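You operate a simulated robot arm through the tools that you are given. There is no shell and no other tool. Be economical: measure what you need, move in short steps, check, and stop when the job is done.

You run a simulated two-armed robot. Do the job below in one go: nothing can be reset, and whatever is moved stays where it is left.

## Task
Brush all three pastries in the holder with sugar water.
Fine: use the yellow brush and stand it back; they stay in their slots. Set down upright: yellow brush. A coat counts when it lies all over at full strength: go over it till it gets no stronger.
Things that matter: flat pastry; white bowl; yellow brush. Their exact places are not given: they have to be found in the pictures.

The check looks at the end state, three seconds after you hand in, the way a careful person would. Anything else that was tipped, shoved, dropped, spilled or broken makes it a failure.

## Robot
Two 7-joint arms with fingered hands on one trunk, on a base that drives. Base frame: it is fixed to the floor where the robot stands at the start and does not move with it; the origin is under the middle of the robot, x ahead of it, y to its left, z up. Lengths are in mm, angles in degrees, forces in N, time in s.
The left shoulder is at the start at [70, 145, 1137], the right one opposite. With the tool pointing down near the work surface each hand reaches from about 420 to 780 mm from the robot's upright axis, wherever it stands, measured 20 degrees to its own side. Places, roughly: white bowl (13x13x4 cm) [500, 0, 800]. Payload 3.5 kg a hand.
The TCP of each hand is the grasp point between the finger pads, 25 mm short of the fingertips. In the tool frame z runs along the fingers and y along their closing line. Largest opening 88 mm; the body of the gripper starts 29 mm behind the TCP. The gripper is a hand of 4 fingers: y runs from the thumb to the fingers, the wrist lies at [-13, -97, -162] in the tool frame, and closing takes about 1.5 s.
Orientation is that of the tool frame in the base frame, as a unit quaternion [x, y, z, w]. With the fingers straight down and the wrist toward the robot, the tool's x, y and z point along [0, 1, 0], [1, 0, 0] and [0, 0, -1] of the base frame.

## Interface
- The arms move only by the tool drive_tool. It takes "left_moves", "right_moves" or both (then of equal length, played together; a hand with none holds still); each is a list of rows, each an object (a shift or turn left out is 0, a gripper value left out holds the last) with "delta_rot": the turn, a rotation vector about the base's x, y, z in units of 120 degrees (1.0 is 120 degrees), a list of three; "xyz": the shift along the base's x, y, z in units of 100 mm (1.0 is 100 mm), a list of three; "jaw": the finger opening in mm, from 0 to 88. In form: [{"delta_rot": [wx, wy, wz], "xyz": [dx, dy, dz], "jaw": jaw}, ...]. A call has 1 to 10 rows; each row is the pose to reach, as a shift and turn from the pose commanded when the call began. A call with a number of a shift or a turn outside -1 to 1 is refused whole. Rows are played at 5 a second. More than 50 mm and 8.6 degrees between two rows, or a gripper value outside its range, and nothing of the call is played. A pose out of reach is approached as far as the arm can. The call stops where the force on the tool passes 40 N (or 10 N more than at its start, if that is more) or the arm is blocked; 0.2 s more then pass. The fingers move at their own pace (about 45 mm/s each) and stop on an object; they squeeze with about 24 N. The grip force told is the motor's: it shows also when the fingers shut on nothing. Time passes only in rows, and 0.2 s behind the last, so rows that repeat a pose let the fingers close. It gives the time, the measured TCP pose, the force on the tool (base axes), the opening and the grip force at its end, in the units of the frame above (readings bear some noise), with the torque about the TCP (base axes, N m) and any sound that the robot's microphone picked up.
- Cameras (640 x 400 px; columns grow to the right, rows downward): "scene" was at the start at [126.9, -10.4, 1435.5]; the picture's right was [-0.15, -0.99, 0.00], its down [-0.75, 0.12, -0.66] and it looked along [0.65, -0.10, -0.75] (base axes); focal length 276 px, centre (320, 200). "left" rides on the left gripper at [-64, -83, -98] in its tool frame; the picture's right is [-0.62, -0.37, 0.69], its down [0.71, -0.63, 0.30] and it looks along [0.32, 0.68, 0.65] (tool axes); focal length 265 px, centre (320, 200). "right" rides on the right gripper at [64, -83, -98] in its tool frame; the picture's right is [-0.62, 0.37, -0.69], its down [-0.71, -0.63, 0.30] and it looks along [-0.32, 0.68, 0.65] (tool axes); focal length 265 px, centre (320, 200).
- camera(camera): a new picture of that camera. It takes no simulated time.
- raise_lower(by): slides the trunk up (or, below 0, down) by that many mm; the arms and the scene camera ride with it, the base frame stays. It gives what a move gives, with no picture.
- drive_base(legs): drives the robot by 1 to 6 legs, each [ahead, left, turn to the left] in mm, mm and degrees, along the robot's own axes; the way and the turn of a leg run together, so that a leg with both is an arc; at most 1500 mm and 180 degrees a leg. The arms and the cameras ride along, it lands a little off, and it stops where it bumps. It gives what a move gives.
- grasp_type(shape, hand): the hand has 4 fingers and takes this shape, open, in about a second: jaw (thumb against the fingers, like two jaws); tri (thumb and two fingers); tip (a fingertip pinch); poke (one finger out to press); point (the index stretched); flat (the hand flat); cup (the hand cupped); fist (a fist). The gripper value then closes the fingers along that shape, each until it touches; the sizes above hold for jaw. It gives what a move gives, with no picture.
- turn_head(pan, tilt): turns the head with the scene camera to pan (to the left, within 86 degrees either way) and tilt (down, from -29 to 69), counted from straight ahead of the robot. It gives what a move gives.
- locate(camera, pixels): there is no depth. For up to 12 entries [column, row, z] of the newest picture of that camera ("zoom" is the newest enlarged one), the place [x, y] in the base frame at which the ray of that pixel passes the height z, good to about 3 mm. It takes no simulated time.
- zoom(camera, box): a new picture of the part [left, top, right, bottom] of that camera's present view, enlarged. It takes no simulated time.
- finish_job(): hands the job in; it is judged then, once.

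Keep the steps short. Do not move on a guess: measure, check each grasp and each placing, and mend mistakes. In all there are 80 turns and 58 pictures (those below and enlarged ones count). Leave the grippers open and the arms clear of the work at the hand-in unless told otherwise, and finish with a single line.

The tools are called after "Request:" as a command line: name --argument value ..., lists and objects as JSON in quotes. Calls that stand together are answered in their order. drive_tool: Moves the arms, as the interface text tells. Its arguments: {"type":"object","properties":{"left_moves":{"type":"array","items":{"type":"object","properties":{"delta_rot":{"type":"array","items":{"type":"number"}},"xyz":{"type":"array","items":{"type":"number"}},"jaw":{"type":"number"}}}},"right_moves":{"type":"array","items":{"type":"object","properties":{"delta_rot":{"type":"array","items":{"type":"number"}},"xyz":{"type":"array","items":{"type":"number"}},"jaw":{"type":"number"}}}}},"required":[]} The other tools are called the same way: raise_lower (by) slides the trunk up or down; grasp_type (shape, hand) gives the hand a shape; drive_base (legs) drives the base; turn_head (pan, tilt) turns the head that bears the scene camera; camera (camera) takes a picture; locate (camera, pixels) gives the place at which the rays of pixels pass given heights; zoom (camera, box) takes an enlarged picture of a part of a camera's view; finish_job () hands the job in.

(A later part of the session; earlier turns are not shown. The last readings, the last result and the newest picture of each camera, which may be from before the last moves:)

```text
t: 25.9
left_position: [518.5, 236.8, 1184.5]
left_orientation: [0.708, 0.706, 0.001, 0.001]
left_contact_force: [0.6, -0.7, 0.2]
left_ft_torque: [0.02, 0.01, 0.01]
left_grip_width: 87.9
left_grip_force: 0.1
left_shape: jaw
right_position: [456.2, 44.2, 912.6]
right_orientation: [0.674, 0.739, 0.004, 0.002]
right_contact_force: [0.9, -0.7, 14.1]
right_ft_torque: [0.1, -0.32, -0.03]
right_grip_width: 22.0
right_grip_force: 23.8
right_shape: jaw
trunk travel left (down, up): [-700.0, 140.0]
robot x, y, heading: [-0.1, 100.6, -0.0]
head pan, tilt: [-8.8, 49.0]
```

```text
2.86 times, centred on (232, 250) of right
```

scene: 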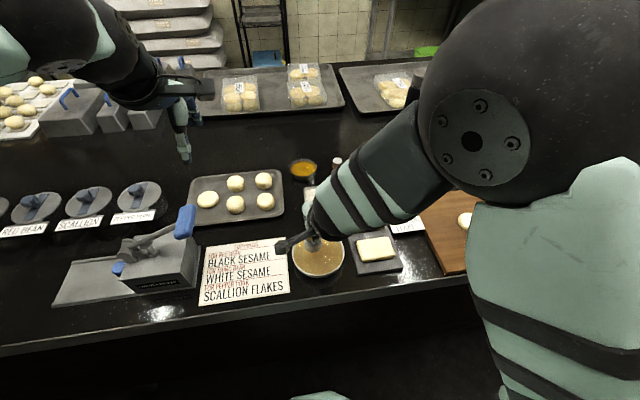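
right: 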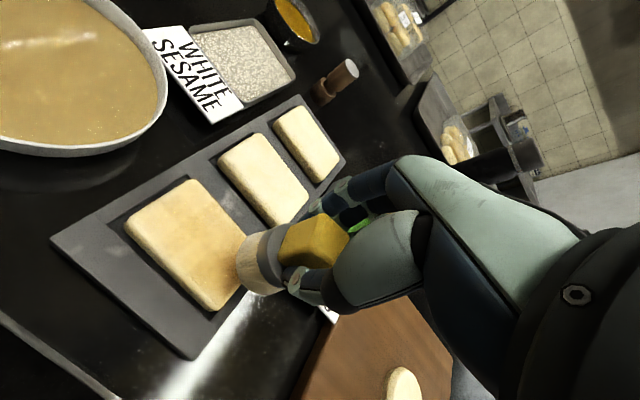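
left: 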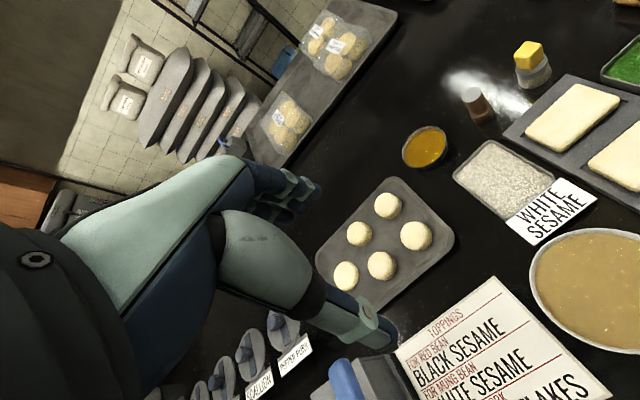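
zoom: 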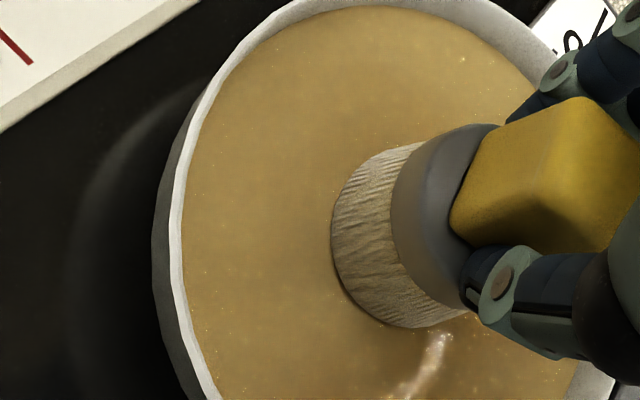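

Touching at 14 N: dipped. I go back to the near pastry and brush in three wider lanes.

Request:
drive_tool --right_moves '[{"xyz": [0, 0, 0.25]}, {"xyz": [0, 0, 0.48]}, {"xyz": [0, -0.45, 0.48]}, {"xyz": [0, -0.9, 0.48]}, {"xyz": [0, -1, 0.48]}]'

Request:
drive_tool --right_moves '[{"xyz": [0, -0.24, -0.2]}, {"xyz": [0, -0.24, -0.38]}, {"xyz": [0, -0.24, -0.425]}, {"xyz": [-0.08, -0.1, -0.425]}, {"xyz": [-0.08, -0.3, -0.425]}, {"xyz": [-0.08, -0.5, -0.425]}, {"xyz": [-0.08, -0.75, -0.425]}, {"xyz": [0.04, -0.75, -0.425]}, {"xyz": [0.04, -0.5, -0.425]}, {"xyz": [0.04, -0.3, -0.425]}]'

Request:
drive_tool --right_moves '[{"xyz": [0, 0.2, 0]}, {"xyz": [0.12, 0.2, 0]}, {"xyz": [0.12, 0, 0]}, {"xyz": [0.12, -0.22, 0]}, {"xyz": [0.12, -0.45, 0]}, {"xyz": [0, -0.45, 0]}, {"xyz": [-0.12, -0.45, 0]}, {"xyz": [-0.12, -0.22, 0]}, {"xyz": [-0.12, 0, 0]}, {"xyz": [-0.12, 0.2, 0]}]'

Request:
drive_tool --right_moves '[{"xyz": [0.12, 0, 0]}, {"xyz": [0.12, -0.2, 0]}, {"xyz": [0.12, -0.42, 0]}, {"xyz": [0.12, -0.65, 0]}, {"xyz": [0.24, -0.65, 0]}, {"xyz": [0.24, -0.42, 0]}, {"xyz": [0.24, -0.2, 0]}, {"xyz": [0.24, 0, 0]}, {"xyz": [0.14, -0.6, 0.3]}]'

Request:
camera --camera "right"

```text
t: 27.1
left_position: [519.5, 236.0, 1181.8]
left_orientation: [0.707, 0.707, 0.0, 0.0]
left_contact_force: [0.4, 0.6, -0.1]
left_ft_torque: [-0.03, -0.01, -0.01]
left_grip_width: 87.6
left_grip_force: 0.0
left_shape: jaw
right_position: [455.4, -54.2, 957.2]
right_orientation: [0.674, 0.739, 0.001, 0.001]
right_contact_force: [0.0, 0.2, -0.1]
right_ft_torque: [0.02, -0.03, 0.0]
right_grip_width: 21.9
right_grip_force: 24.4
right_shape: jaw
trunk travel left (down, up): [-700.0, 140.0]
robot x, y, heading: [-1.2, 99.8, -0.1]
head pan, tilt: [-8.8, 49.0]
```

```text
t: 29.3
left_position: [519.2, 235.6, 1181.8]
left_orientation: [0.707, 0.707, 0.0, 0.0]
left_contact_force: [0.5, 0.9, 0.0]
left_ft_torque: [0.02, 0.02, -0.01]
left_grip_width: 87.6
left_grip_force: 0.0
left_shape: jaw
right_position: [462.7, -84.9, 918.1]
right_orientation: [0.674, 0.739, 0.001, 0.001]
right_contact_force: [-0.2, 0.2, -0.6]
right_ft_torque: [-0.03, 0.0, 0.03]
right_grip_width: 21.9
right_grip_force: 24.1
right_shape: jaw
trunk travel left (down, up): [-700.0, 140.0]
robot x, y, heading: [-1.4, 96.8, -0.1]
head pan, tilt: [-8.8, 49.0]
```

```text
t: 31.5
left_position: [518.6, 236.3, 1181.6]
left_orientation: [0.708, 0.707, 0.0, 0.0]
left_contact_force: [0.0, -0.2, -0.8]
left_ft_torque: [-0.03, 0.02, -0.02]
left_grip_width: 87.3
left_grip_force: 0.0
left_shape: jaw
right_position: [448.9, -65.9, 916.5]
right_orientation: [0.674, 0.738, 0.003, 0.002]
right_contact_force: [-0.2, -2.8, 8.2]
right_ft_torque: [-0.13, -0.11, -0.03]
right_grip_width: 22.1
right_grip_force: 23.8
right_shape: jaw
trunk travel left (down, up): [-700.0, 140.0]
robot x, y, heading: [2.4, 105.0, -0.2]
head pan, tilt: [-8.8, 49.0]
```

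```text
refused: row 9 steps farther than a row can; nothing moved
```

```text
27 pictures are left
```

right: 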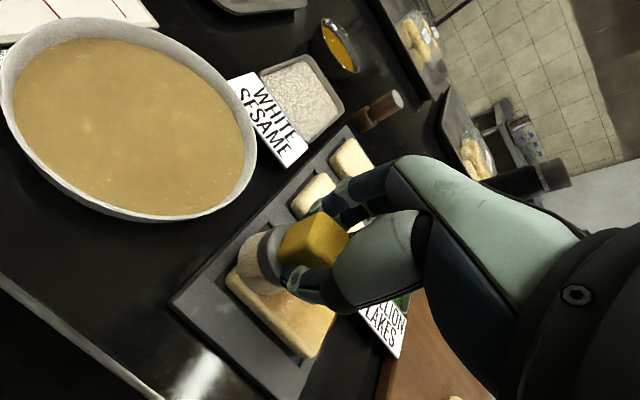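

Force was near zero in part of the strokes, so I press 1 mm lower and redo the last passes, then lift aside.

Request:
drive_tool --right_moves '[{"xyz": [0.12, 0, -0.01]}, {"xyz": [0.12, -0.2, -0.01]}, {"xyz": [0.12, -0.42, -0.01]}, {"xyz": [0.12, -0.65, -0.01]}, {"xyz": [0.25, -0.65, -0.01]}, {"xyz": [0.25, -0.42, -0.01]}, {"xyz": [0.25, -0.2, -0.01]}, {"xyz": [0.25, 0, -0.01]}, {"xyz": [0, 0, -0.01]}, {"xyz": [0, -0.2, -0.01]}]'

Request:
drive_tool --right_moves '[{"xyz": [0, -0.2, 0]}, {"xyz": [0, -0.45, 0]}, {"xyz": [0.12, -0.45, 0]}, {"xyz": [0.12, -0.2, 0]}, {"xyz": [0.12, 0, 0]}, {"xyz": [0.12, 0.2, 0]}, {"xyz": [0.12, 0.2, 0.3]}, {"xyz": [0.12, -0.2, 0.4]}, {"xyz": [0.12, -0.65, 0.4]}, {"xyz": [0.12, -0.85, 0.4]}]'

Request:
camera --camera "right"

Request:
zoom --camera "right" --box '[90, 140, 282, 300]'

```text
t: 33.7
left_position: [517.4, 237.0, 1182.7]
left_orientation: [0.708, 0.706, 0.001, 0.001]
left_contact_force: [-0.3, 0.2, 0.3]
left_ft_torque: [0.0, -0.01, 0.0]
left_grip_width: 87.5
left_grip_force: 0.0
left_shape: jaw
right_position: [446.0, -86.2, 915.7]
right_orientation: [0.673, 0.74, 0.002, -0.002]
right_contact_force: [-1.0, 5.4, 12.1]
right_ft_torque: [0.22, -0.07, 0.07]
right_grip_width: 22.6
right_grip_force: 24.0
right_shape: jaw
trunk travel left (down, up): [-700.0, 140.0]
robot x, y, heading: [-3.0, 99.4, 0.1]
head pan, tilt: [-8.8, 49.0]
```

```text
t: 35.9
left_position: [518.9, 236.6, 1182.5]
left_orientation: [0.708, 0.707, 0.0, 0.002]
left_contact_force: [1.2, 0.1, -0.7]
left_ft_torque: [0.0, -0.01, 0.02]
left_grip_width: 87.6
left_grip_force: 0.0
left_shape: jaw
right_position: [460.2, -172.6, 957.3]
right_orientation: [0.674, 0.739, 0.001, 0.001]
right_contact_force: [0.4, 0.0, -0.2]
right_ft_torque: [0.0, -0.03, 0.0]
right_grip_width: 22.2
right_grip_force: 23.7
right_shape: jaw
trunk travel left (down, up): [-700.0, 140.0]
robot x, y, heading: [2.0, 99.0, -0.1]
head pan, tilt: [-8.8, 49.0]
```

```text
26 pictures are left
```

right: 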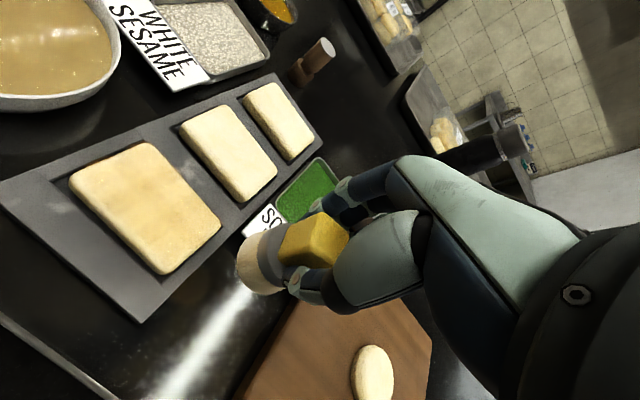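

```text
2.50 times, centred on (186, 220) of right
```

zoom: 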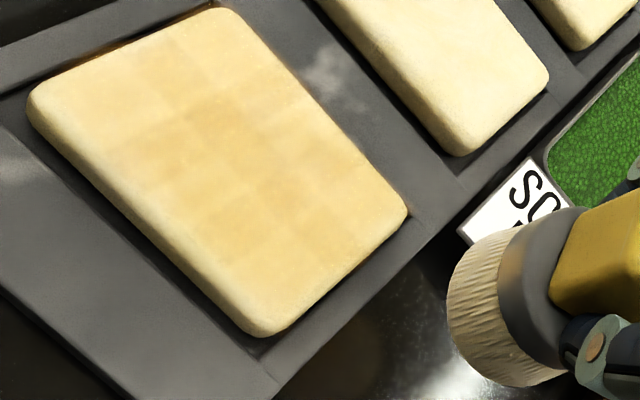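

A grid of coat cells shows: the middle is strong and the rim is paler. I re-dip, then brush the edges (lanes at x 440 and 480, y from -62 to -137) and the middle.

Request:
drive_tool --right_moves '[{"xyz": [0, 0.45, 0.03]}, {"xyz": [0, 0.9, 0.03]}, {"xyz": [0, 1, 0.03]}]'

Request:
drive_tool --right_moves '[{"xyz": [0, 0.45, 0]}, {"xyz": [-0.02, 0.9, 0]}, {"xyz": [-0.04, 1, 0]}]'

Request:
drive_tool --right_moves '[{"xyz": [0, 0.14, 0]}, {"xyz": [0, 0.14, -0.25]}, {"xyz": [0, 0.14, -0.42]}, {"xyz": [0, 0.14, -0.46]}, {"xyz": [0, 0.14, -0.475]}, {"xyz": [0.08, 0.14, -0.475]}, {"xyz": [0, 0.06, -0.475]}, {"xyz": [0, 0.14, -0.475]}, {"xyz": [0, 0.14, -0.2]}, {"xyz": [0, 0.14, 0]}]'

Request:
drive_tool --right_moves '[{"xyz": [0, -0.45, 0]}, {"xyz": [0, -0.9, 0]}, {"xyz": [0, -1, 0]}]'

Request:
drive_tool --right_moves '[{"xyz": [-0.08, -0.13, -0.2]}, {"xyz": [-0.08, -0.13, -0.38]}, {"xyz": [-0.08, -0.13, -0.43]}, {"xyz": [-0.16, -0.05, -0.43]}, {"xyz": [-0.16, -0.2, -0.43]}, {"xyz": [-0.16, -0.4, -0.43]}, {"xyz": [-0.16, -0.6, -0.43]}, {"xyz": [-0.16, -0.8, -0.43]}, {"xyz": [0, -0.8, -0.43]}, {"xyz": [0.12, -0.8, -0.43]}]'

Request:
drive_tool --right_moves '[{"xyz": [0.12, 0, 0]}, {"xyz": [0.12, 0.2, 0]}, {"xyz": [0.12, 0.4, 0]}, {"xyz": [0.12, 0.6, 0]}, {"xyz": [0.12, 0.75, 0]}, {"xyz": [-0.08, 0.75, 0]}, {"xyz": [-0.28, 0.75, 0]}, {"xyz": [-0.28, 0.55, 0]}, {"xyz": [-0.28, 0.35, 0]}, {"xyz": [-0.28, 0.15, 0]}]'

Request:
drive_tool --right_moves '[{"xyz": [0, -0.15, 0]}, {"xyz": [0.2, -0.15, 0]}, {"xyz": [0.4, -0.15, 0]}, {"xyz": [0.4, 0.1, 0]}, {"xyz": [0.4, 0.35, 0]}, {"xyz": [0.4, 0.6, 0]}, {"xyz": [0.2, 0.6, 0]}, {"xyz": [0.2, 0.35, 0]}, {"xyz": [0.2, 0.1, 0]}, {"xyz": [0.2, -0.15, 0]}]'

Request:
drive_tool --right_moves '[{"xyz": [0, 0, 0.3]}, {"xyz": [0, -0.35, 0.4]}]'

Request:
zoom --camera "right" --box '[60, 100, 300, 300]'

```text
t: 36.7
left_position: [519.1, 234.0, 1181.8]
left_orientation: [0.708, 0.706, 0.001, -0.001]
left_contact_force: [-0.2, -0.8, -0.6]
left_ft_torque: [0.02, 0.0, 0.01]
left_grip_width: 87.5
left_grip_force: 0.0
left_shape: jaw
right_position: [460.5, -70.5, 958.2]
right_orientation: [0.674, 0.739, 0.002, 0.0]
right_contact_force: [-0.9, -0.5, 0.5]
right_ft_torque: [-0.01, -0.02, 0.01]
right_grip_width: 22.2
right_grip_force: 23.8
right_shape: jaw
trunk travel left (down, up): [-700.0, 140.0]
robot x, y, heading: [-1.7, 98.8, -0.1]
head pan, tilt: [-8.8, 49.0]
```

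```text
t: 37.5
left_position: [518.9, 233.6, 1181.6]
left_orientation: [0.708, 0.706, 0.0, -0.001]
left_contact_force: [0.3, -0.2, 0.3]
left_ft_torque: [0.01, 0.02, -0.02]
left_grip_width: 87.7
left_grip_force: 0.0
left_shape: jaw
right_position: [458.1, 29.6, 957.5]
right_orientation: [0.674, 0.739, 0.001, 0.001]
right_contact_force: [0.1, -0.3, -0.3]
right_ft_torque: [0.01, 0.01, 0.03]
right_grip_width: 22.1
right_grip_force: 24.0
right_shape: jaw
trunk travel left (down, up): [-700.0, 140.0]
robot x, y, heading: [4.0, 100.3, 0.1]
head pan, tilt: [-8.8, 49.0]
```

```text
t: 39.7
left_position: [518.3, 235.0, 1182.4]
left_orientation: [0.708, 0.707, -0.001, 0.0]
left_contact_force: [-1.1, 0.0, 0.4]
left_ft_torque: [0.0, 0.01, -0.01]
left_grip_width: 87.8
left_grip_force: 0.0
left_shape: jaw
right_position: [457.1, 42.8, 957.5]
right_orientation: [0.674, 0.739, 0.001, 0.0]
right_contact_force: [-0.2, -0.6, -1.6]
right_ft_torque: [0.02, -0.03, 0.0]
right_grip_width: 22.1
right_grip_force: 24.0
right_shape: jaw
trunk travel left (down, up): [-700.0, 140.0]
robot x, y, heading: [-0.9, 98.3, -0.1]
head pan, tilt: [-8.8, 49.0]
```

```text
t: 40.5
left_position: [519.4, 236.4, 1181.5]
left_orientation: [0.708, 0.706, 0.0, 0.0]
left_contact_force: [-0.7, 0.0, 0.2]
left_ft_torque: [0.0, 0.0, 0.0]
left_grip_width: 87.8
left_grip_force: 0.0
left_shape: jaw
right_position: [458.2, -55.4, 958.8]
right_orientation: [0.674, 0.739, 0.001, 0.001]
right_contact_force: [0.0, 0.5, -1.1]
right_ft_torque: [0.02, 0.0, -0.01]
right_grip_width: 21.9
right_grip_force: 23.6
right_shape: jaw
trunk travel left (down, up): [-700.0, 140.0]
robot x, y, heading: [0.9, 102.7, -0.1]
head pan, tilt: [-8.8, 49.0]
```

```text
t: 42.7
left_position: [515.9, 236.4, 1183.3]
left_orientation: [0.708, 0.706, 0.001, 0.001]
left_contact_force: [0.1, 0.6, 0.2]
left_ft_torque: [0.0, -0.01, 0.0]
left_grip_width: 87.8
left_grip_force: 0.1
left_shape: jaw
right_position: [467.6, -137.5, 916.3]
right_orientation: [0.674, 0.739, 0.001, 0.003]
right_contact_force: [-3.6, -0.1, 14.7]
right_ft_torque: [-0.01, 0.12, -0.02]
right_grip_width: 22.4
right_grip_force: 23.8
right_shape: jaw
trunk travel left (down, up): [-700.0, 140.0]
robot x, y, heading: [-2.2, 99.8, -0.3]
head pan, tilt: [-8.8, 49.0]
```

```text
t: 44.9
left_position: [517.5, 236.7, 1183.1]
left_orientation: [0.708, 0.707, -0.001, 0.002]
left_contact_force: [-0.3, 0.7, 0.9]
left_ft_torque: [0.02, 0.0, 0.01]
left_grip_width: 87.6
left_grip_force: 0.0
left_shape: jaw
right_position: [436.7, -121.6, 917.1]
right_orientation: [0.674, 0.739, 0.0, 0.001]
right_contact_force: [-0.7, 5.6, 16.8]
right_ft_torque: [0.15, -0.12, -0.01]
right_grip_width: 22.3
right_grip_force: 24.7
right_shape: jaw
trunk travel left (down, up): [-700.0, 140.0]
robot x, y, heading: [1.1, 101.8, -0.3]
head pan, tilt: [-8.8, 49.0]
```

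```text
t: 47.1
left_position: [518.6, 233.9, 1181.7]
left_orientation: [0.708, 0.707, -0.001, 0.0]
left_contact_force: [0.6, -0.5, 0.6]
left_ft_torque: [0.01, 0.02, 0.04]
left_grip_width: 87.5
left_grip_force: 0.0
left_shape: jaw
right_position: [461.2, -137.6, 915.1]
right_orientation: [0.674, 0.739, 0.001, 0.0]
right_contact_force: [0.5, 0.7, -0.5]
right_ft_torque: [0.03, -0.03, 0.04]
right_grip_width: 22.0
right_grip_force: 24.2
right_shape: jaw
trunk travel left (down, up): [-700.0, 140.0]
robot x, y, heading: [-1.1, 104.5, -0.0]
head pan, tilt: [-8.8, 49.0]
```

```text
t: 47.7
left_position: [518.8, 232.5, 1182.8]
left_orientation: [0.708, 0.707, 0.001, -0.001]
left_contact_force: [1.3, -0.2, 0.1]
left_ft_torque: [0.0, 0.01, 0.02]
left_grip_width: 87.4
left_grip_force: 0.1
left_shape: jaw
right_position: [460.9, -172.0, 954.7]
right_orientation: [0.674, 0.738, 0.002, 0.0]
right_contact_force: [-0.2, 0.3, -0.7]
right_ft_torque: [-0.01, 0.03, 0.01]
right_grip_width: 21.8
right_grip_force: 24.1
right_shape: jaw
trunk travel left (down, up): [-700.0, 140.0]
robot x, y, heading: [2.3, 101.8, 0.1]
head pan, tilt: [-8.8, 49.0]
```

```text
2.00 times, centred on (180, 200) of right
```

zoom: 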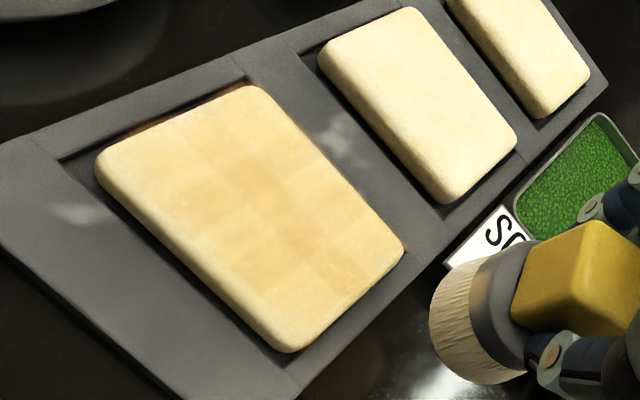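

Request:
zoom --camera "right" --box '[96, 130, 272, 280]'

Request:
zoom --camera "scene" --box '[330, 170, 442, 280]'

```text
2.67 times, centred on (184, 205) of right
```

zoom: 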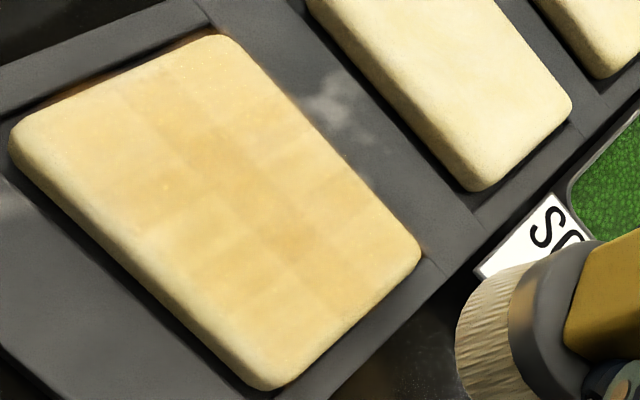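

```text
3.64 times, centred on (386, 225) of scene
```

zoom: 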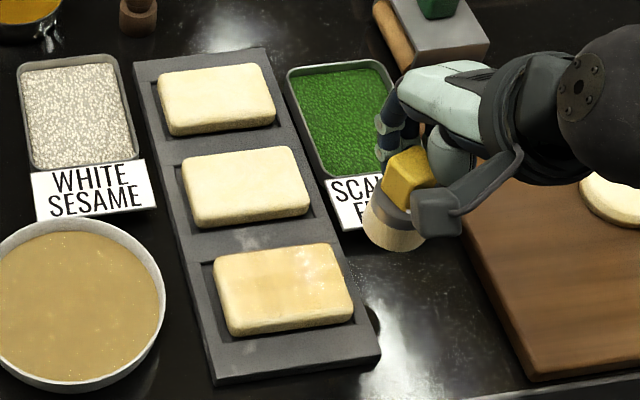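

The coat is building in a 6x4 grid, strongest in the middle. Deposits seem weaker at the end, so I re-dip and check the contact force in the bowl.

Request:
drive_tool --right_moves '[{"xyz": [0, 0.45, 0.03]}, {"xyz": [0, 0.9, 0.03]}, {"xyz": [0, 1, 0.03]}]'

Request:
drive_tool --right_moves '[{"xyz": [0, 0.45, 0]}, {"xyz": [-0.02, 0.9, 0]}, {"xyz": [-0.04, 1, 0]}]'

Request:
drive_tool --right_moves '[{"xyz": [0, 0.14, 0]}, {"xyz": [0, 0.14, -0.25]}, {"xyz": [0, 0.14, -0.42]}, {"xyz": [0, 0.14, -0.46]}, {"xyz": [0, 0.14, -0.475]}, {"xyz": [0.08, 0.14, -0.48]}, {"xyz": [0, 0.06, -0.48]}, {"xyz": [0, 0.14, -0.48]}, {"xyz": [0, 0.14, -0.48]}]'

Request:
zoom --camera "right" --box '[120, 180, 344, 320]'

```text
t: 48.5
left_position: [519.3, 234.1, 1182.0]
left_orientation: [0.708, 0.706, 0.0, 0.0]
left_contact_force: [0.1, -0.4, 0.6]
left_ft_torque: [0.0, 0.0, -0.01]
left_grip_width: 87.7
left_grip_force: 0.1
left_shape: jaw
right_position: [458.2, -72.7, 959.2]
right_orientation: [0.674, 0.738, 0.001, 0.0]
right_contact_force: [-0.2, -0.2, -0.2]
right_ft_torque: [0.03, -0.01, 0.02]
right_grip_width: 21.6
right_grip_force: 24.5
right_shape: jaw
trunk travel left (down, up): [-700.0, 140.0]
robot x, y, heading: [2.0, 98.5, -0.1]
head pan, tilt: [-8.8, 49.0]
```

```text
t: 49.3
left_position: [519.2, 234.6, 1182.3]
left_orientation: [0.708, 0.707, 0.001, -0.002]
left_contact_force: [0.0, 0.0, 0.7]
left_ft_torque: [-0.01, 0.03, 0.0]
left_grip_width: 87.6
left_grip_force: 0.1
left_shape: jaw
right_position: [454.8, 27.3, 960.7]
right_orientation: [0.674, 0.738, 0.001, 0.0]
right_contact_force: [0.0, -0.3, -0.4]
right_ft_torque: [0.02, -0.04, 0.06]
right_grip_width: 21.8
right_grip_force: 24.1
right_shape: jaw
trunk travel left (down, up): [-700.0, 140.0]
robot x, y, heading: [2.7, 103.5, -0.3]
head pan, tilt: [-8.8, 49.0]
```

```text
t: 51.3
left_position: [517.6, 235.5, 1181.9]
left_orientation: [0.707, 0.707, 0.001, 0.001]
left_contact_force: [0.5, 0.5, -0.7]
left_ft_torque: [0.0, 0.03, 0.01]
left_grip_width: 87.4
left_grip_force: 0.0
left_shape: jaw
right_position: [456.6, 43.6, 912.6]
right_orientation: [0.675, 0.738, 0.002, 0.004]
right_contact_force: [1.8, -3.9, 19.6]
right_ft_torque: [0.09, -0.2, -0.07]
right_grip_width: 22.1
right_grip_force: 23.9
right_shape: jaw
trunk travel left (down, up): [-700.0, 140.0]
robot x, y, heading: [1.2, 99.7, -0.1]
head pan, tilt: [-8.8, 49.0]
```

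```text
2.86 times, centred on (232, 250) of right
```

zoom: 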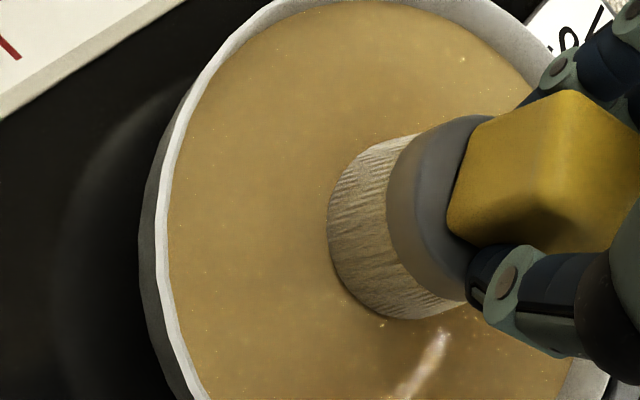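

Contact confirmed (19.6 N at TCP 912.6), bristles dark with sugar water. Back to the near pastry: four lanes, two times over.

Request:
drive_tool --right_moves '[{"xyz": [0, 0, 0.25]}, {"xyz": [0, 0, 0.48]}, {"xyz": [0, -0.45, 0.48]}, {"xyz": [0, -0.9, 0.48]}, {"xyz": [0, -1, 0.48]}]'

Request:
drive_tool --right_moves '[{"xyz": [-0.14, -0.07, -0.2]}, {"xyz": [-0.14, -0.07, -0.38]}, {"xyz": [-0.14, -0.07, -0.44]}, {"xyz": [-0.14, -0.3, -0.44]}, {"xyz": [-0.14, -0.55, -0.44]}, {"xyz": [-0.14, -0.8, -0.44]}, {"xyz": [-0.02, -0.8, -0.44]}, {"xyz": [-0.02, -0.55, -0.44]}, {"xyz": [-0.02, -0.3, -0.44]}, {"xyz": [-0.02, -0.06, -0.44]}]'

Request:
drive_tool --right_moves '[{"xyz": [0.12, 0, 0]}, {"xyz": [0.12, -0.25, 0]}, {"xyz": [0.12, -0.5, 0]}, {"xyz": [0.12, -0.74, 0]}, {"xyz": [0.25, -0.74, 0]}, {"xyz": [0.25, -0.5, 0]}, {"xyz": [0.25, -0.25, 0]}, {"xyz": [0.25, 0, 0]}, {"xyz": [0.1, 0, 0]}, {"xyz": [-0.12, 0, 0]}]'

Request:
drive_tool --right_moves '[{"xyz": [0, -0.25, 0]}, {"xyz": [0, -0.5, 0]}, {"xyz": [0, -0.74, 0]}, {"xyz": [0.12, -0.74, 0]}, {"xyz": [0.12, -0.5, 0]}, {"xyz": [0.12, -0.25, 0]}, {"xyz": [0.12, 0, 0]}, {"xyz": [0.25, 0, 0]}, {"xyz": [0.25, -0.25, 0]}, {"xyz": [0.25, -0.5, 0]}]'

Request:
drive_tool --right_moves '[{"xyz": [0, -0.24, 0]}, {"xyz": [0.12, -0.24, 0]}, {"xyz": [0.12, 0, 0]}, {"xyz": [0.12, 0.25, 0]}, {"xyz": [0.12, 0.5, 0]}, {"xyz": [-0.07, 0.5, 0.3]}, {"xyz": [-0.07, 0.1, 0.4]}, {"xyz": [-0.07, -0.35, 0.4]}, {"xyz": [-0.07, -0.6, 0.4]}]'

Request:
zoom --camera "right" --box '[80, 130, 272, 280]'

```text
t: 52.5
left_position: [519.2, 236.5, 1182.5]
left_orientation: [0.707, 0.707, 0.0, 0.0]
left_contact_force: [0.5, -0.4, 0.3]
left_ft_torque: [0.01, 0.0, -0.01]
left_grip_width: 87.6
left_grip_force: 0.1
left_shape: jaw
right_position: [456.6, -58.0, 957.1]
right_orientation: [0.674, 0.739, 0.001, 0.001]
right_contact_force: [0.5, -0.3, -1.4]
right_ft_torque: [-0.02, 0.03, 0.02]
right_grip_width: 21.7
right_grip_force: 24.0
right_shape: jaw
trunk travel left (down, up): [-700.0, 140.0]
robot x, y, heading: [-3.1, 101.5, 0.0]
head pan, tilt: [-8.8, 49.0]
```

```text
t: 54.7
left_position: [513.4, 238.4, 1184.1]
left_orientation: [0.708, 0.706, 0.001, 0.003]
left_contact_force: [-0.8, 0.5, -0.5]
left_ft_torque: [-0.02, 0.01, 0.01]
left_grip_width: 87.6
left_grip_force: 0.0
left_shape: jaw
right_position: [453.4, -61.4, 919.0]
right_orientation: [0.674, 0.738, 0.003, 0.004]
right_contact_force: [-2.5, -6.1, 33.9]
right_ft_torque: [-0.39, 0.16, -0.07]
right_grip_width: 22.1
right_grip_force: 23.9
right_shape: jaw
trunk travel left (down, up): [-700.0, 140.0]
robot x, y, heading: [2.5, 104.8, -0.0]
head pan, tilt: [-8.8, 49.0]
```

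```text
t: 56.9
left_position: [517.6, 237.3, 1181.9]
left_orientation: [0.708, 0.707, 0.0, 0.002]
left_contact_force: [-0.2, 0.0, 0.2]
left_ft_torque: [0.02, -0.02, -0.02]
left_grip_width: 87.7
left_grip_force: 0.1
left_shape: jaw
right_position: [442.0, -59.7, 916.6]
right_orientation: [0.673, 0.74, 0.004, 0.002]
right_contact_force: [5.5, 1.7, 23.3]
right_ft_torque: [0.16, -0.66, 0.04]
right_grip_width: 22.0
right_grip_force: 24.5
right_shape: jaw
trunk travel left (down, up): [-700.0, 140.0]
robot x, y, heading: [-1.6, 105.0, -0.0]
head pan, tilt: [-8.8, 49.0]
```

```text
t: 59.1
left_position: [517.8, 235.9, 1182.6]
left_orientation: [0.707, 0.707, 0.001, 0.001]
left_contact_force: [0.5, -0.4, -0.5]
left_ft_torque: [0.02, -0.01, -0.02]
left_grip_width: 87.6
left_grip_force: 0.0
left_shape: jaw
right_position: [467.6, -114.8, 916.7]
right_orientation: [0.674, 0.739, 0.003, 0.001]
right_contact_force: [1.5, 5.2, 15.9]
right_ft_torque: [0.44, -0.42, 0.08]
right_grip_width: 21.1
right_grip_force: 24.2
right_shape: jaw
trunk travel left (down, up): [-700.0, 140.0]
robot x, y, heading: [3.8, 103.9, -0.0]
head pan, tilt: [-8.8, 49.0]
```

```text
t: 61.1
left_position: [518.7, 234.9, 1181.6]
left_orientation: [0.707, 0.707, 0.0, 0.0]
left_contact_force: [-0.2, -0.4, 0.0]
left_ft_torque: [-0.01, -0.01, 0.01]
left_grip_width: 87.6
left_grip_force: 0.0
left_shape: jaw
right_position: [461.2, -174.8, 955.3]
right_orientation: [0.674, 0.739, 0.001, 0.0]
right_contact_force: [-0.6, -0.3, -0.2]
right_ft_torque: [-0.01, 0.01, 0.04]
right_grip_width: 21.1
right_grip_force: 24.5
right_shape: jaw
trunk travel left (down, up): [-700.0, 140.0]
robot x, y, heading: [0.2, 101.7, -0.2]
head pan, tilt: [-8.8, 49.0]
```

```text
2.67 times, centred on (176, 205) of right
```

zoom: 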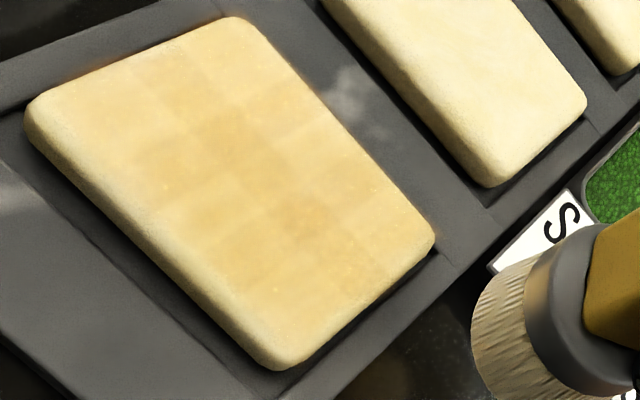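

Much more even. The left end (y≈-56) and the far edge (x≈484) are still paler. I re-dip and brush those edges, with slightly less pressure.

Request:
drive_tool --right_moves '[{"xyz": [0, 0.45, 0.04]}, {"xyz": [0, 0.9, 0.04]}, {"xyz": [0, 1, 0.04]}]'

Request:
drive_tool --right_moves '[{"xyz": [0, 0.45, 0]}, {"xyz": [-0.02, 0.9, 0]}, {"xyz": [-0.04, 1, 0]}]'

Request:
drive_tool --right_moves '[{"xyz": [0, 0.14, 0]}, {"xyz": [0, 0.14, -0.3]}, {"xyz": [0, 0.14, -0.44]}, {"xyz": [0, 0.14, -0.475]}, {"xyz": [0.08, 0.14, -0.475]}, {"xyz": [0, 0.06, -0.475]}, {"xyz": [0, 0.14, -0.475]}, {"xyz": [0, 0.14, -0.2]}, {"xyz": [0, 0.14, 0]}, {"xyz": [0, -0.3, 0]}]'

Request:
drive_tool --right_moves '[{"xyz": [0, -0.45, 0]}, {"xyz": [-0.1, -0.6, -0.25]}, {"xyz": [-0.14, -0.55, -0.43]}, {"xyz": [0, -0.53, -0.43]}, {"xyz": [0.14, -0.53, -0.43]}, {"xyz": [0.28, -0.53, -0.43]}, {"xyz": [0.28, -0.8, -0.43]}, {"xyz": [0.28, -1, -0.43]}]'

Request:
drive_tool --right_moves '[{"xyz": [0, -0.2, 0]}, {"xyz": [0, -0.37, 0]}, {"xyz": [0, -0.15, 0]}, {"xyz": [0, 0.1, 0]}, {"xyz": [0, 0.3, 0]}, {"xyz": [0, 0.47, 0]}, {"xyz": [-0.2, 0.47, 0]}, {"xyz": [-0.42, 0.47, 0]}, {"xyz": [-0.45, 0.25, 0]}, {"xyz": [-0.46, 0, 0]}]'

Request:
drive_tool --right_moves '[{"xyz": [0, -0.2, 0]}, {"xyz": [0, -0.37, 0]}, {"xyz": [0.2, -0.37, 0]}, {"xyz": [0.4, -0.37, 0]}, {"xyz": [0.4, -0.1, 0]}, {"xyz": [0.4, 0.2, 0]}, {"xyz": [0.35, 0.42, 0]}, {"xyz": [0.1, 0.42, 0]}, {"xyz": [0.1, 0.2, 0]}, {"xyz": [0.1, -0.05, 0]}]'

Request:
drive_tool --right_moves '[{"xyz": [0, -0.3, 0]}, {"xyz": [0.12, -0.3, 0]}, {"xyz": [0.12, 0, 0]}, {"xyz": [0.12, 0.3, 0]}, {"xyz": [0.12, 0.46, 0]}, {"xyz": [0.28, 0.46, 0]}, {"xyz": [0.28, 0.2, 0]}, {"xyz": [0.28, -0.1, 0]}, {"xyz": [0.28, -0.3, 0]}, {"xyz": [0.2, -0.4, 0.3]}]'

Request:
drive_tool --right_moves '[{"xyz": [-0.08, -0.27, 0.1]}]'

Request:
zoom --camera "right" --box '[80, 130, 272, 280]'

```text
t: 61.9
left_position: [518.7, 233.2, 1183.1]
left_orientation: [0.708, 0.706, 0.001, -0.001]
left_contact_force: [-0.2, 0.0, -1.1]
left_ft_torque: [0.04, 0.03, 0.02]
left_grip_width: 87.6
left_grip_force: 0.2
left_shape: jaw
right_position: [460.4, -74.0, 958.7]
right_orientation: [0.675, 0.738, 0.001, 0.0]
right_contact_force: [0.5, -0.4, -0.6]
right_ft_torque: [0.0, -0.06, -0.03]
right_grip_width: 21.4
right_grip_force: 24.0
right_shape: jaw
trunk travel left (down, up): [-700.0, 140.0]
robot x, y, heading: [-0.3, 99.4, -0.2]
head pan, tilt: [-8.8, 49.0]
```

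```text
t: 62.7
left_position: [520.8, 234.5, 1182.0]
left_orientation: [0.707, 0.707, 0.001, -0.001]
left_contact_force: [-0.5, -0.4, 0.2]
left_ft_torque: [0.02, -0.01, 0.0]
left_grip_width: 87.2
left_grip_force: 0.0
left_shape: jaw
right_position: [457.5, 23.1, 958.1]
right_orientation: [0.674, 0.739, 0.001, 0.0]
right_contact_force: [-0.9, -0.1, -0.5]
right_ft_torque: [0.0, 0.0, -0.01]
right_grip_width: 21.3
right_grip_force: 24.7
right_shape: jaw
trunk travel left (down, up): [-700.0, 140.0]
robot x, y, heading: [-0.6, 99.7, 0.1]
head pan, tilt: [-8.8, 49.0]
```

```text
t: 64.9
left_position: [521.1, 231.3, 1181.2]
left_orientation: [0.707, 0.707, 0.001, -0.002]
left_contact_force: [-1.6, 0.1, 0.0]
left_ft_torque: [0.04, 0.02, 0.02]
left_grip_width: 87.7
left_grip_force: 0.1
left_shape: jaw
right_position: [457.6, -4.0, 958.4]
right_orientation: [0.673, 0.739, 0.001, 0.0]
right_contact_force: [0.4, 0.3, -1.6]
right_ft_torque: [-0.01, 0.02, -0.03]
right_grip_width: 21.1
right_grip_force: 24.1
right_shape: jaw
trunk travel left (down, up): [-700.0, 140.0]
robot x, y, heading: [5.3, 97.6, -0.1]
head pan, tilt: [-8.8, 49.0]
```

```text
t: 66.7
left_position: [518.5, 234.5, 1183.3]
left_orientation: [0.708, 0.706, 0.0, -0.002]
left_contact_force: [-0.1, -0.1, -0.1]
left_ft_torque: [0.0, -0.01, 0.01]
left_grip_width: 87.4
left_grip_force: 0.0
left_shape: jaw
right_position: [484.5, -102.1, 914.8]
right_orientation: [0.674, 0.739, 0.002, 0.0]
right_contact_force: [1.2, 0.4, 1.3]
right_ft_torque: [0.08, -0.05, -0.04]
right_grip_width: 21.3
right_grip_force: 23.9
right_shape: jaw
trunk travel left (down, up): [-700.0, 140.0]
robot x, y, heading: [-0.2, 97.1, 0.0]
head pan, tilt: [-8.8, 49.0]
```

```text
t: 68.9
left_position: [514.5, 239.1, 1184.0]
left_orientation: [0.708, 0.707, 0.0, 0.003]
left_contact_force: [0.4, 0.3, 0.9]
left_ft_torque: [0.01, -0.01, 0.0]
left_grip_width: 87.7
left_grip_force: 0.0
left_shape: jaw
right_position: [435.8, -95.1, 917.3]
right_orientation: [0.672, 0.74, 0.004, 0.002]
right_contact_force: [1.2, 14.4, 29.6]
right_ft_torque: [0.76, -0.71, 0.33]
right_grip_width: 21.5
right_grip_force: 23.9
right_shape: jaw
trunk travel left (down, up): [-700.0, 140.0]
robot x, y, heading: [1.5, 100.4, 0.1]
head pan, tilt: [-8.8, 49.0]
```

```text
t: 69.7
left_position: [515.2, 236.2, 1184.5]
left_orientation: [0.709, 0.706, 0.0, 0.002]
left_contact_force: [-0.9, -0.1, 0.0]
left_ft_torque: [0.05, 0.01, -0.01]
left_grip_width: 87.8
left_grip_force: 0.1
left_shape: jaw
right_position: [444.9, -135.3, 919.5]
right_orientation: [0.673, 0.74, 0.01, 0.001]
right_contact_force: [-11.1, 6.2, 32.1]
right_ft_torque: [0.18, 0.04, 0.1]
right_grip_width: 22.5
right_grip_force: 23.6
right_shape: jaw
trunk travel left (down, up): [-700.0, 140.0]
robot x, y, heading: [-0.0, 100.7, -0.3]
head pan, tilt: [-8.8, 49.0]
stopped in row 3 (right hand): the force on the tool passed its limit (the readings are from after the stop); the commanded pose is now the measured one
```

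```text
t: 71.9
left_position: [517.5, 235.5, 1182.9]
left_orientation: [0.708, 0.707, 0.001, 0.001]
left_contact_force: [-0.9, 0.3, -0.2]
left_ft_torque: [-0.04, -0.03, 0.02]
left_grip_width: 87.6
left_grip_force: 0.0
left_shape: jaw
right_position: [466.7, -178.4, 947.1]
right_orientation: [0.673, 0.74, 0.004, 0.0]
right_contact_force: [-1.0, 1.8, 1.4]
right_ft_torque: [0.08, 0.0, -0.04]
right_grip_width: 21.4
right_grip_force: 24.2
right_shape: jaw
trunk travel left (down, up): [-700.0, 140.0]
robot x, y, heading: [-0.6, 103.4, -0.0]
head pan, tilt: [-8.8, 49.0]
```

```text
t: 72.3
left_position: [518.0, 234.4, 1182.8]
left_orientation: [0.708, 0.706, 0.001, 0.0]
left_contact_force: [-0.1, -0.1, -0.1]
left_ft_torque: [0.03, -0.01, -0.02]
left_grip_width: 87.5
left_grip_force: 0.0
left_shape: jaw
right_position: [462.2, -205.7, 956.5]
right_orientation: [0.673, 0.74, 0.005, -0.001]
right_contact_force: [1.2, 4.0, 3.1]
right_ft_torque: [0.35, -0.06, 0.01]
right_grip_width: 21.4
right_grip_force: 24.0
right_shape: jaw
trunk travel left (down, up): [-700.0, 140.0]
robot x, y, heading: [-3.0, 100.9, -0.1]
head pan, tilt: [-8.8, 49.0]
```

```text
2.67 times, centred on (176, 205) of right
```

zoom: 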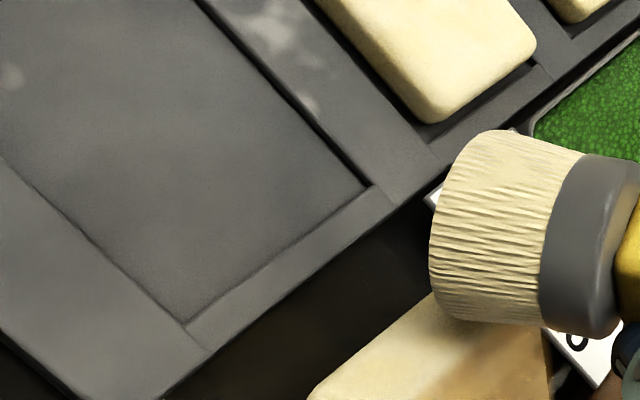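

Trouble: the force stop shifted my commanded path, and the near pastry has been dragged out of its slot. I look before doing anything else.

Request:
camera --camera "scene"

Request:
camera --camera "right"

Request:
zoom --camera "scene" --box '[330, 190, 458, 290]'

```text
18 pictures are left
```

scene: 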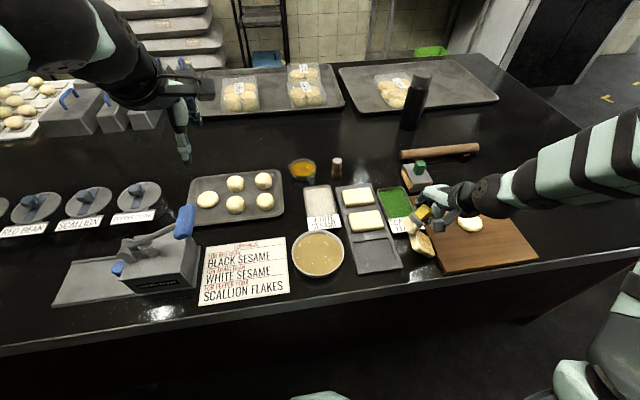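

```text
17 pictures are left
```

right: 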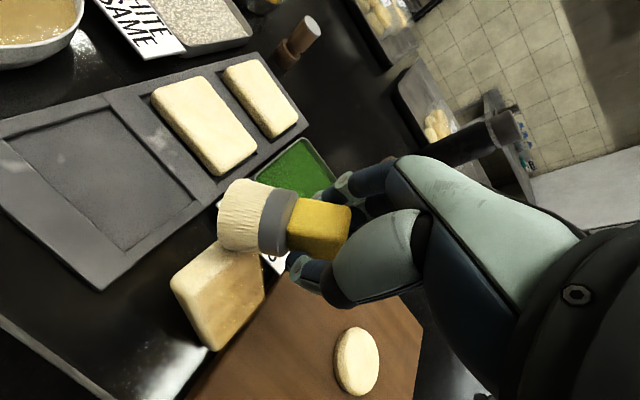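

```text
4.00 times, centred on (394, 240) of scene
```

zoom: 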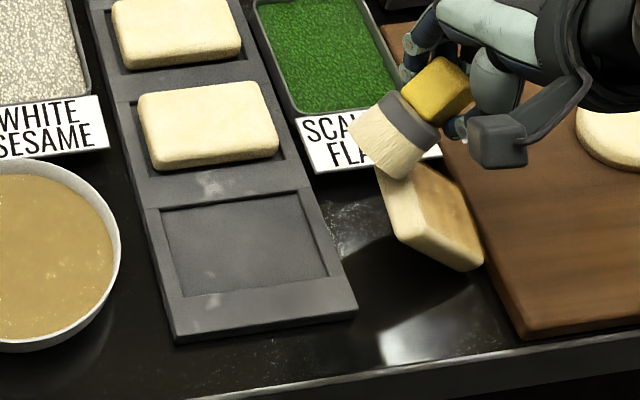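

The near pastry leans on edge between the cutting board and the brush, and the brush has tilted in the grip. The board and other pastries are in place. I draw the brush slowly to the left so the pastry can settle flat, coated face up, then look.

Request:
drive_tool --right_moves '[{"xyz": [0, 0.08, 0]}, {"xyz": [0, 0.16, 0]}, {"xyz": [0, 0.24, 0]}, {"xyz": [0, 0.32, 0]}, {"xyz": [0, 0.4, 0]}, {"xyz": [0, 0.5, 0.05]}, {"xyz": [0, 0.6, 0.1]}, {"xyz": [0, 0.8, 0.3]}, {"xyz": [0, 1, 0.5]}]'

Request:
camera --camera "scene"

Request:
zoom --camera "scene" --box '[330, 190, 458, 290]'

```text
t: 74.3
left_position: [519.0, 237.3, 1182.2]
left_orientation: [0.708, 0.707, 0.0, 0.0]
left_contact_force: [0.4, 0.6, -0.4]
left_ft_torque: [-0.01, 0.0, -0.04]
left_grip_width: 87.6
left_grip_force: 0.0
left_shape: jaw
right_position: [457.2, -104.1, 1003.5]
right_orientation: [0.673, 0.739, 0.003, -0.001]
right_contact_force: [0.7, -0.3, -0.6]
right_ft_torque: [0.02, -0.02, 0.0]
right_grip_width: 20.8
right_grip_force: 24.0
right_shape: jaw
trunk travel left (down, up): [-700.0, 140.0]
robot x, y, heading: [2.0, 100.4, -0.3]
head pan, tilt: [-8.8, 49.0]
```

```text
15 pictures are left
```

scene: 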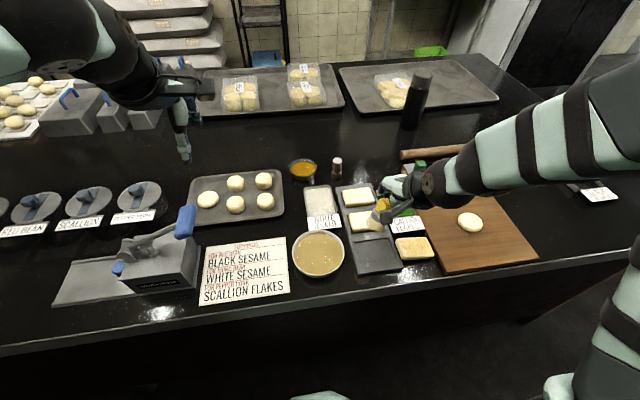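

```text
4.00 times, centred on (394, 240) of scene
```

zoom: 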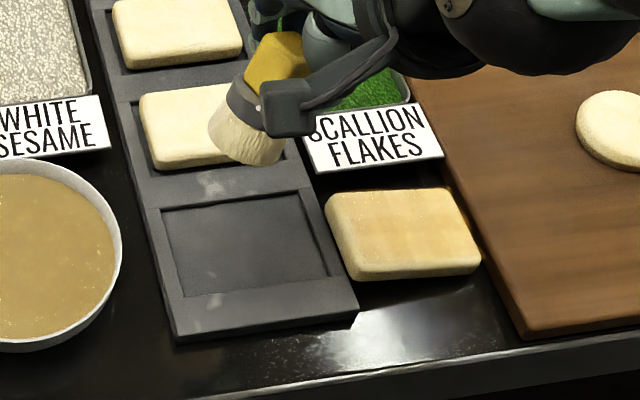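

The pastry now lies flat, coated side up, on the table right beside its slot. Next is the brush's attitude in the grip.

Request:
camera --camera "right"

```text
13 pictures are left
```

right: 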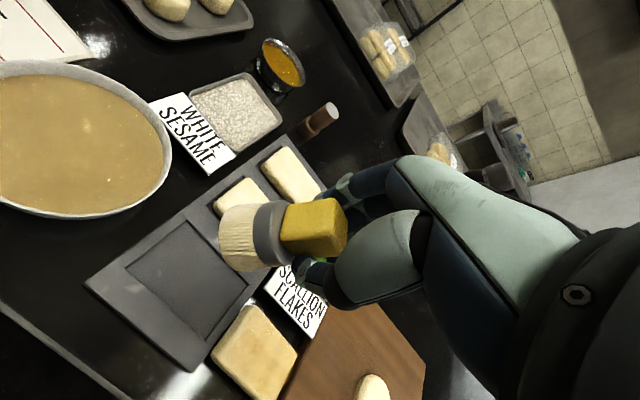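

The brush leans about 15–20° to the left in the grip. The plan is to press it gently onto the table at its own spot so the flat foot straightens it, then let go. After that the right hand puts the pastry back in its slot, and I re-grip the brush. I first measure the pastry and slot in the newest zoom.

Request:
locate --camera "scene" --pixels '[[396, 239.3, 850], [427.8, 236.8, 850], [434, 253.8, 850], [401.5, 255.5, 850], [354, 242.5, 840], [388.3, 238, 840], [395.8, 258.8, 840], [359.5, 264.5, 840]]'

Request:
drive_tool --right_moves '[{"xyz": [0.45, -0.05, -0.05], "delta_rot": [0, 0, 0]}, {"xyz": [0.9, -0.2, -0.05]}, {"xyz": [1, -0.3, -0.05]}]'

Request:
drive_tool --right_moves '[{"xyz": [0.45, 0, 0]}, {"xyz": [0.9, -0.05, 0]}, {"xyz": [1, -0.1, 0]}]'

Request:
drive_tool --right_moves '[{"xyz": [0.4, 0, 0]}, {"xyz": [0.64, -0.04, 0]}, {"xyz": [0.64, -0.04, -0.4]}, {"xyz": [0.64, -0.04, -0.7]}, {"xyz": [0.64, -0.04, -0.85]}]'

Request:
zoom --camera "scene" --box '[310, 120, 438, 200]'

```text
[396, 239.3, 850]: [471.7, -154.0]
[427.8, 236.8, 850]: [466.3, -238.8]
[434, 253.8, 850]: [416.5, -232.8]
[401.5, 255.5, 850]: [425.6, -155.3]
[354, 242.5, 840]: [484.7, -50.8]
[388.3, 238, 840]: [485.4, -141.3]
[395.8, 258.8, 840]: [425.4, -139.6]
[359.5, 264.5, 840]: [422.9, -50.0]
```

```text
t: 75.1
left_position: [519.3, 234.8, 1182.8]
left_orientation: [0.708, 0.706, 0.001, 0.0]
left_contact_force: [0.2, 0.2, -0.5]
left_ft_torque: [0.0, 0.0, 0.03]
left_grip_width: 87.7
left_grip_force: 0.1
left_shape: jaw
right_position: [558.4, -134.9, 1001.1]
right_orientation: [0.674, 0.739, 0.003, -0.001]
right_contact_force: [-0.3, -0.1, -0.2]
right_ft_torque: [0.0, 0.0, -0.03]
right_grip_width: 21.1
right_grip_force: 24.0
right_shape: jaw
trunk travel left (down, up): [-700.0, 140.0]
robot x, y, heading: [-3.8, 103.4, -0.4]
head pan, tilt: [-8.8, 49.0]
```

```text
t: 75.9
left_position: [518.5, 234.8, 1182.0]
left_orientation: [0.708, 0.706, 0.0, 0.0]
left_contact_force: [0.7, -0.7, 0.2]
left_ft_torque: [-0.03, -0.01, 0.0]
left_grip_width: 87.8
left_grip_force: 0.0
left_shape: jaw
right_position: [659.1, -142.7, 1002.2]
right_orientation: [0.673, 0.74, 0.003, -0.002]
right_contact_force: [0.6, -0.4, -0.3]
right_ft_torque: [-0.01, 0.0, 0.01]
right_grip_width: 20.7
right_grip_force: 23.6
right_shape: jaw
trunk travel left (down, up): [-700.0, 140.0]
robot x, y, heading: [-3.3, 100.8, -0.1]
head pan, tilt: [-8.8, 49.0]
```

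```text
t: 77.1
left_position: [517.9, 234.7, 1182.6]
left_orientation: [0.708, 0.706, 0.0, 0.0]
left_contact_force: [-0.1, -0.4, -0.2]
left_ft_torque: [-0.04, 0.01, -0.01]
left_grip_width: 87.8
left_grip_force: 0.0
left_shape: jaw
right_position: [722.9, -149.2, 913.3]
right_orientation: [0.673, 0.74, 0.003, -0.002]
right_contact_force: [0.1, -0.2, -0.1]
right_ft_torque: [-0.02, 0.0, 0.0]
right_grip_width: 20.8
right_grip_force: 24.0
right_shape: jaw
trunk travel left (down, up): [-700.0, 140.0]
robot x, y, heading: [-2.1, 102.4, -0.1]
head pan, tilt: [-8.8, 49.0]
```

```text
5.00 times, centred on (374, 160) of scene
```

zoom: 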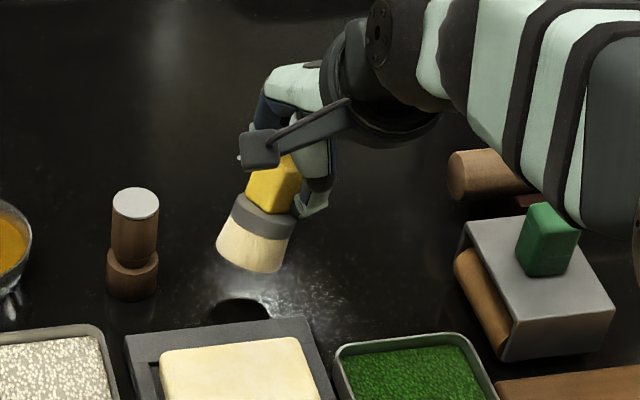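

The brush leans about 18° left. I roll the hand -17° about x to bring the brush upright, then lower till it touches the table.

Request:
drive_tool --right_moves '[{"xyz": [0, 0, 0.05], "delta_rot": [-0.06, 0, 0]}, {"xyz": [0, 0, 0.05], "delta_rot": [-0.12, 0, 0]}, {"xyz": [0, 0, 0.05], "delta_rot": [-0.145, 0, 0]}, {"xyz": [0, 0, -0.05], "delta_rot": [-0.145, 0, 0]}, {"xyz": [0, 0, -0.15], "delta_rot": [-0.145, 0, 0]}, {"xyz": [0, 0, -0.2], "delta_rot": [-0.145, 0, 0]}]'

Request:
zoom --camera "scene" --box '[310, 120, 438, 200]'

```text
t: 78.5
left_position: [519.2, 234.7, 1181.4]
left_orientation: [0.708, 0.707, -0.001, 0.0]
left_contact_force: [-0.5, 0.0, -0.6]
left_ft_torque: [0.01, -0.01, 0.0]
left_grip_width: 87.8
left_grip_force: 0.1
left_shape: jaw
right_position: [723.4, -149.2, 895.0]
right_orientation: [0.665, 0.732, -0.108, 0.101]
right_contact_force: [-0.1, 0.3, -1.4]
right_ft_torque: [-0.02, 0.0, 0.0]
right_grip_width: 20.7
right_grip_force: 24.9
right_shape: jaw
trunk travel left (down, up): [-700.0, 140.0]
robot x, y, heading: [1.1, 102.0, -0.4]
head pan, tilt: [-8.8, 49.0]
```

```text
5.00 times, centred on (374, 160) of scene
```

zoom: 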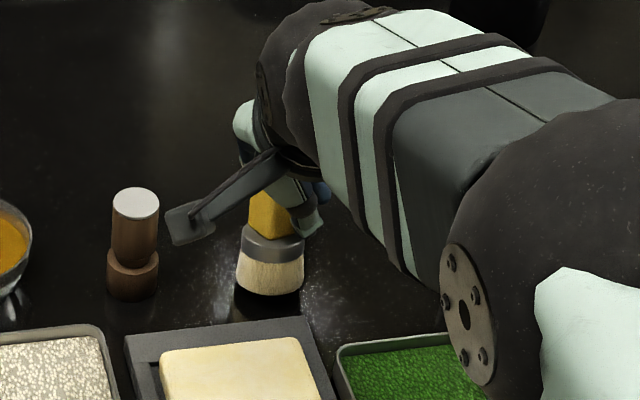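

The brush now looks upright, about 5 mm above the table. I lower by small steps.

Request:
drive_tool --right_moves '[{"xyz": [0, 0, -0.03]}, {"xyz": [0, 0, -0.05]}, {"xyz": [0, 0, -0.07]}, {"xyz": [0, 0, -0.09]}, {"xyz": [0, 0, -0.09]}]'

```text
t: 79.7
left_position: [517.5, 236.4, 1184.0]
left_orientation: [0.707, 0.707, 0.0, 0.001]
left_contact_force: [-1.2, 0.3, 0.1]
left_ft_torque: [0.02, -0.02, -0.03]
left_grip_width: 87.4
left_grip_force: 0.1
left_shape: jaw
right_position: [722.5, -148.5, 889.1]
right_orientation: [0.666, 0.731, -0.106, 0.104]
right_contact_force: [-0.2, -0.8, 12.9]
right_ft_torque: [-0.02, -0.18, 0.01]
right_grip_width: 20.9
right_grip_force: 24.1
right_shape: jaw
trunk travel left (down, up): [-700.0, 140.0]
robot x, y, heading: [0.5, 101.4, 0.0]
head pan, tilt: [-8.8, 49.0]
```

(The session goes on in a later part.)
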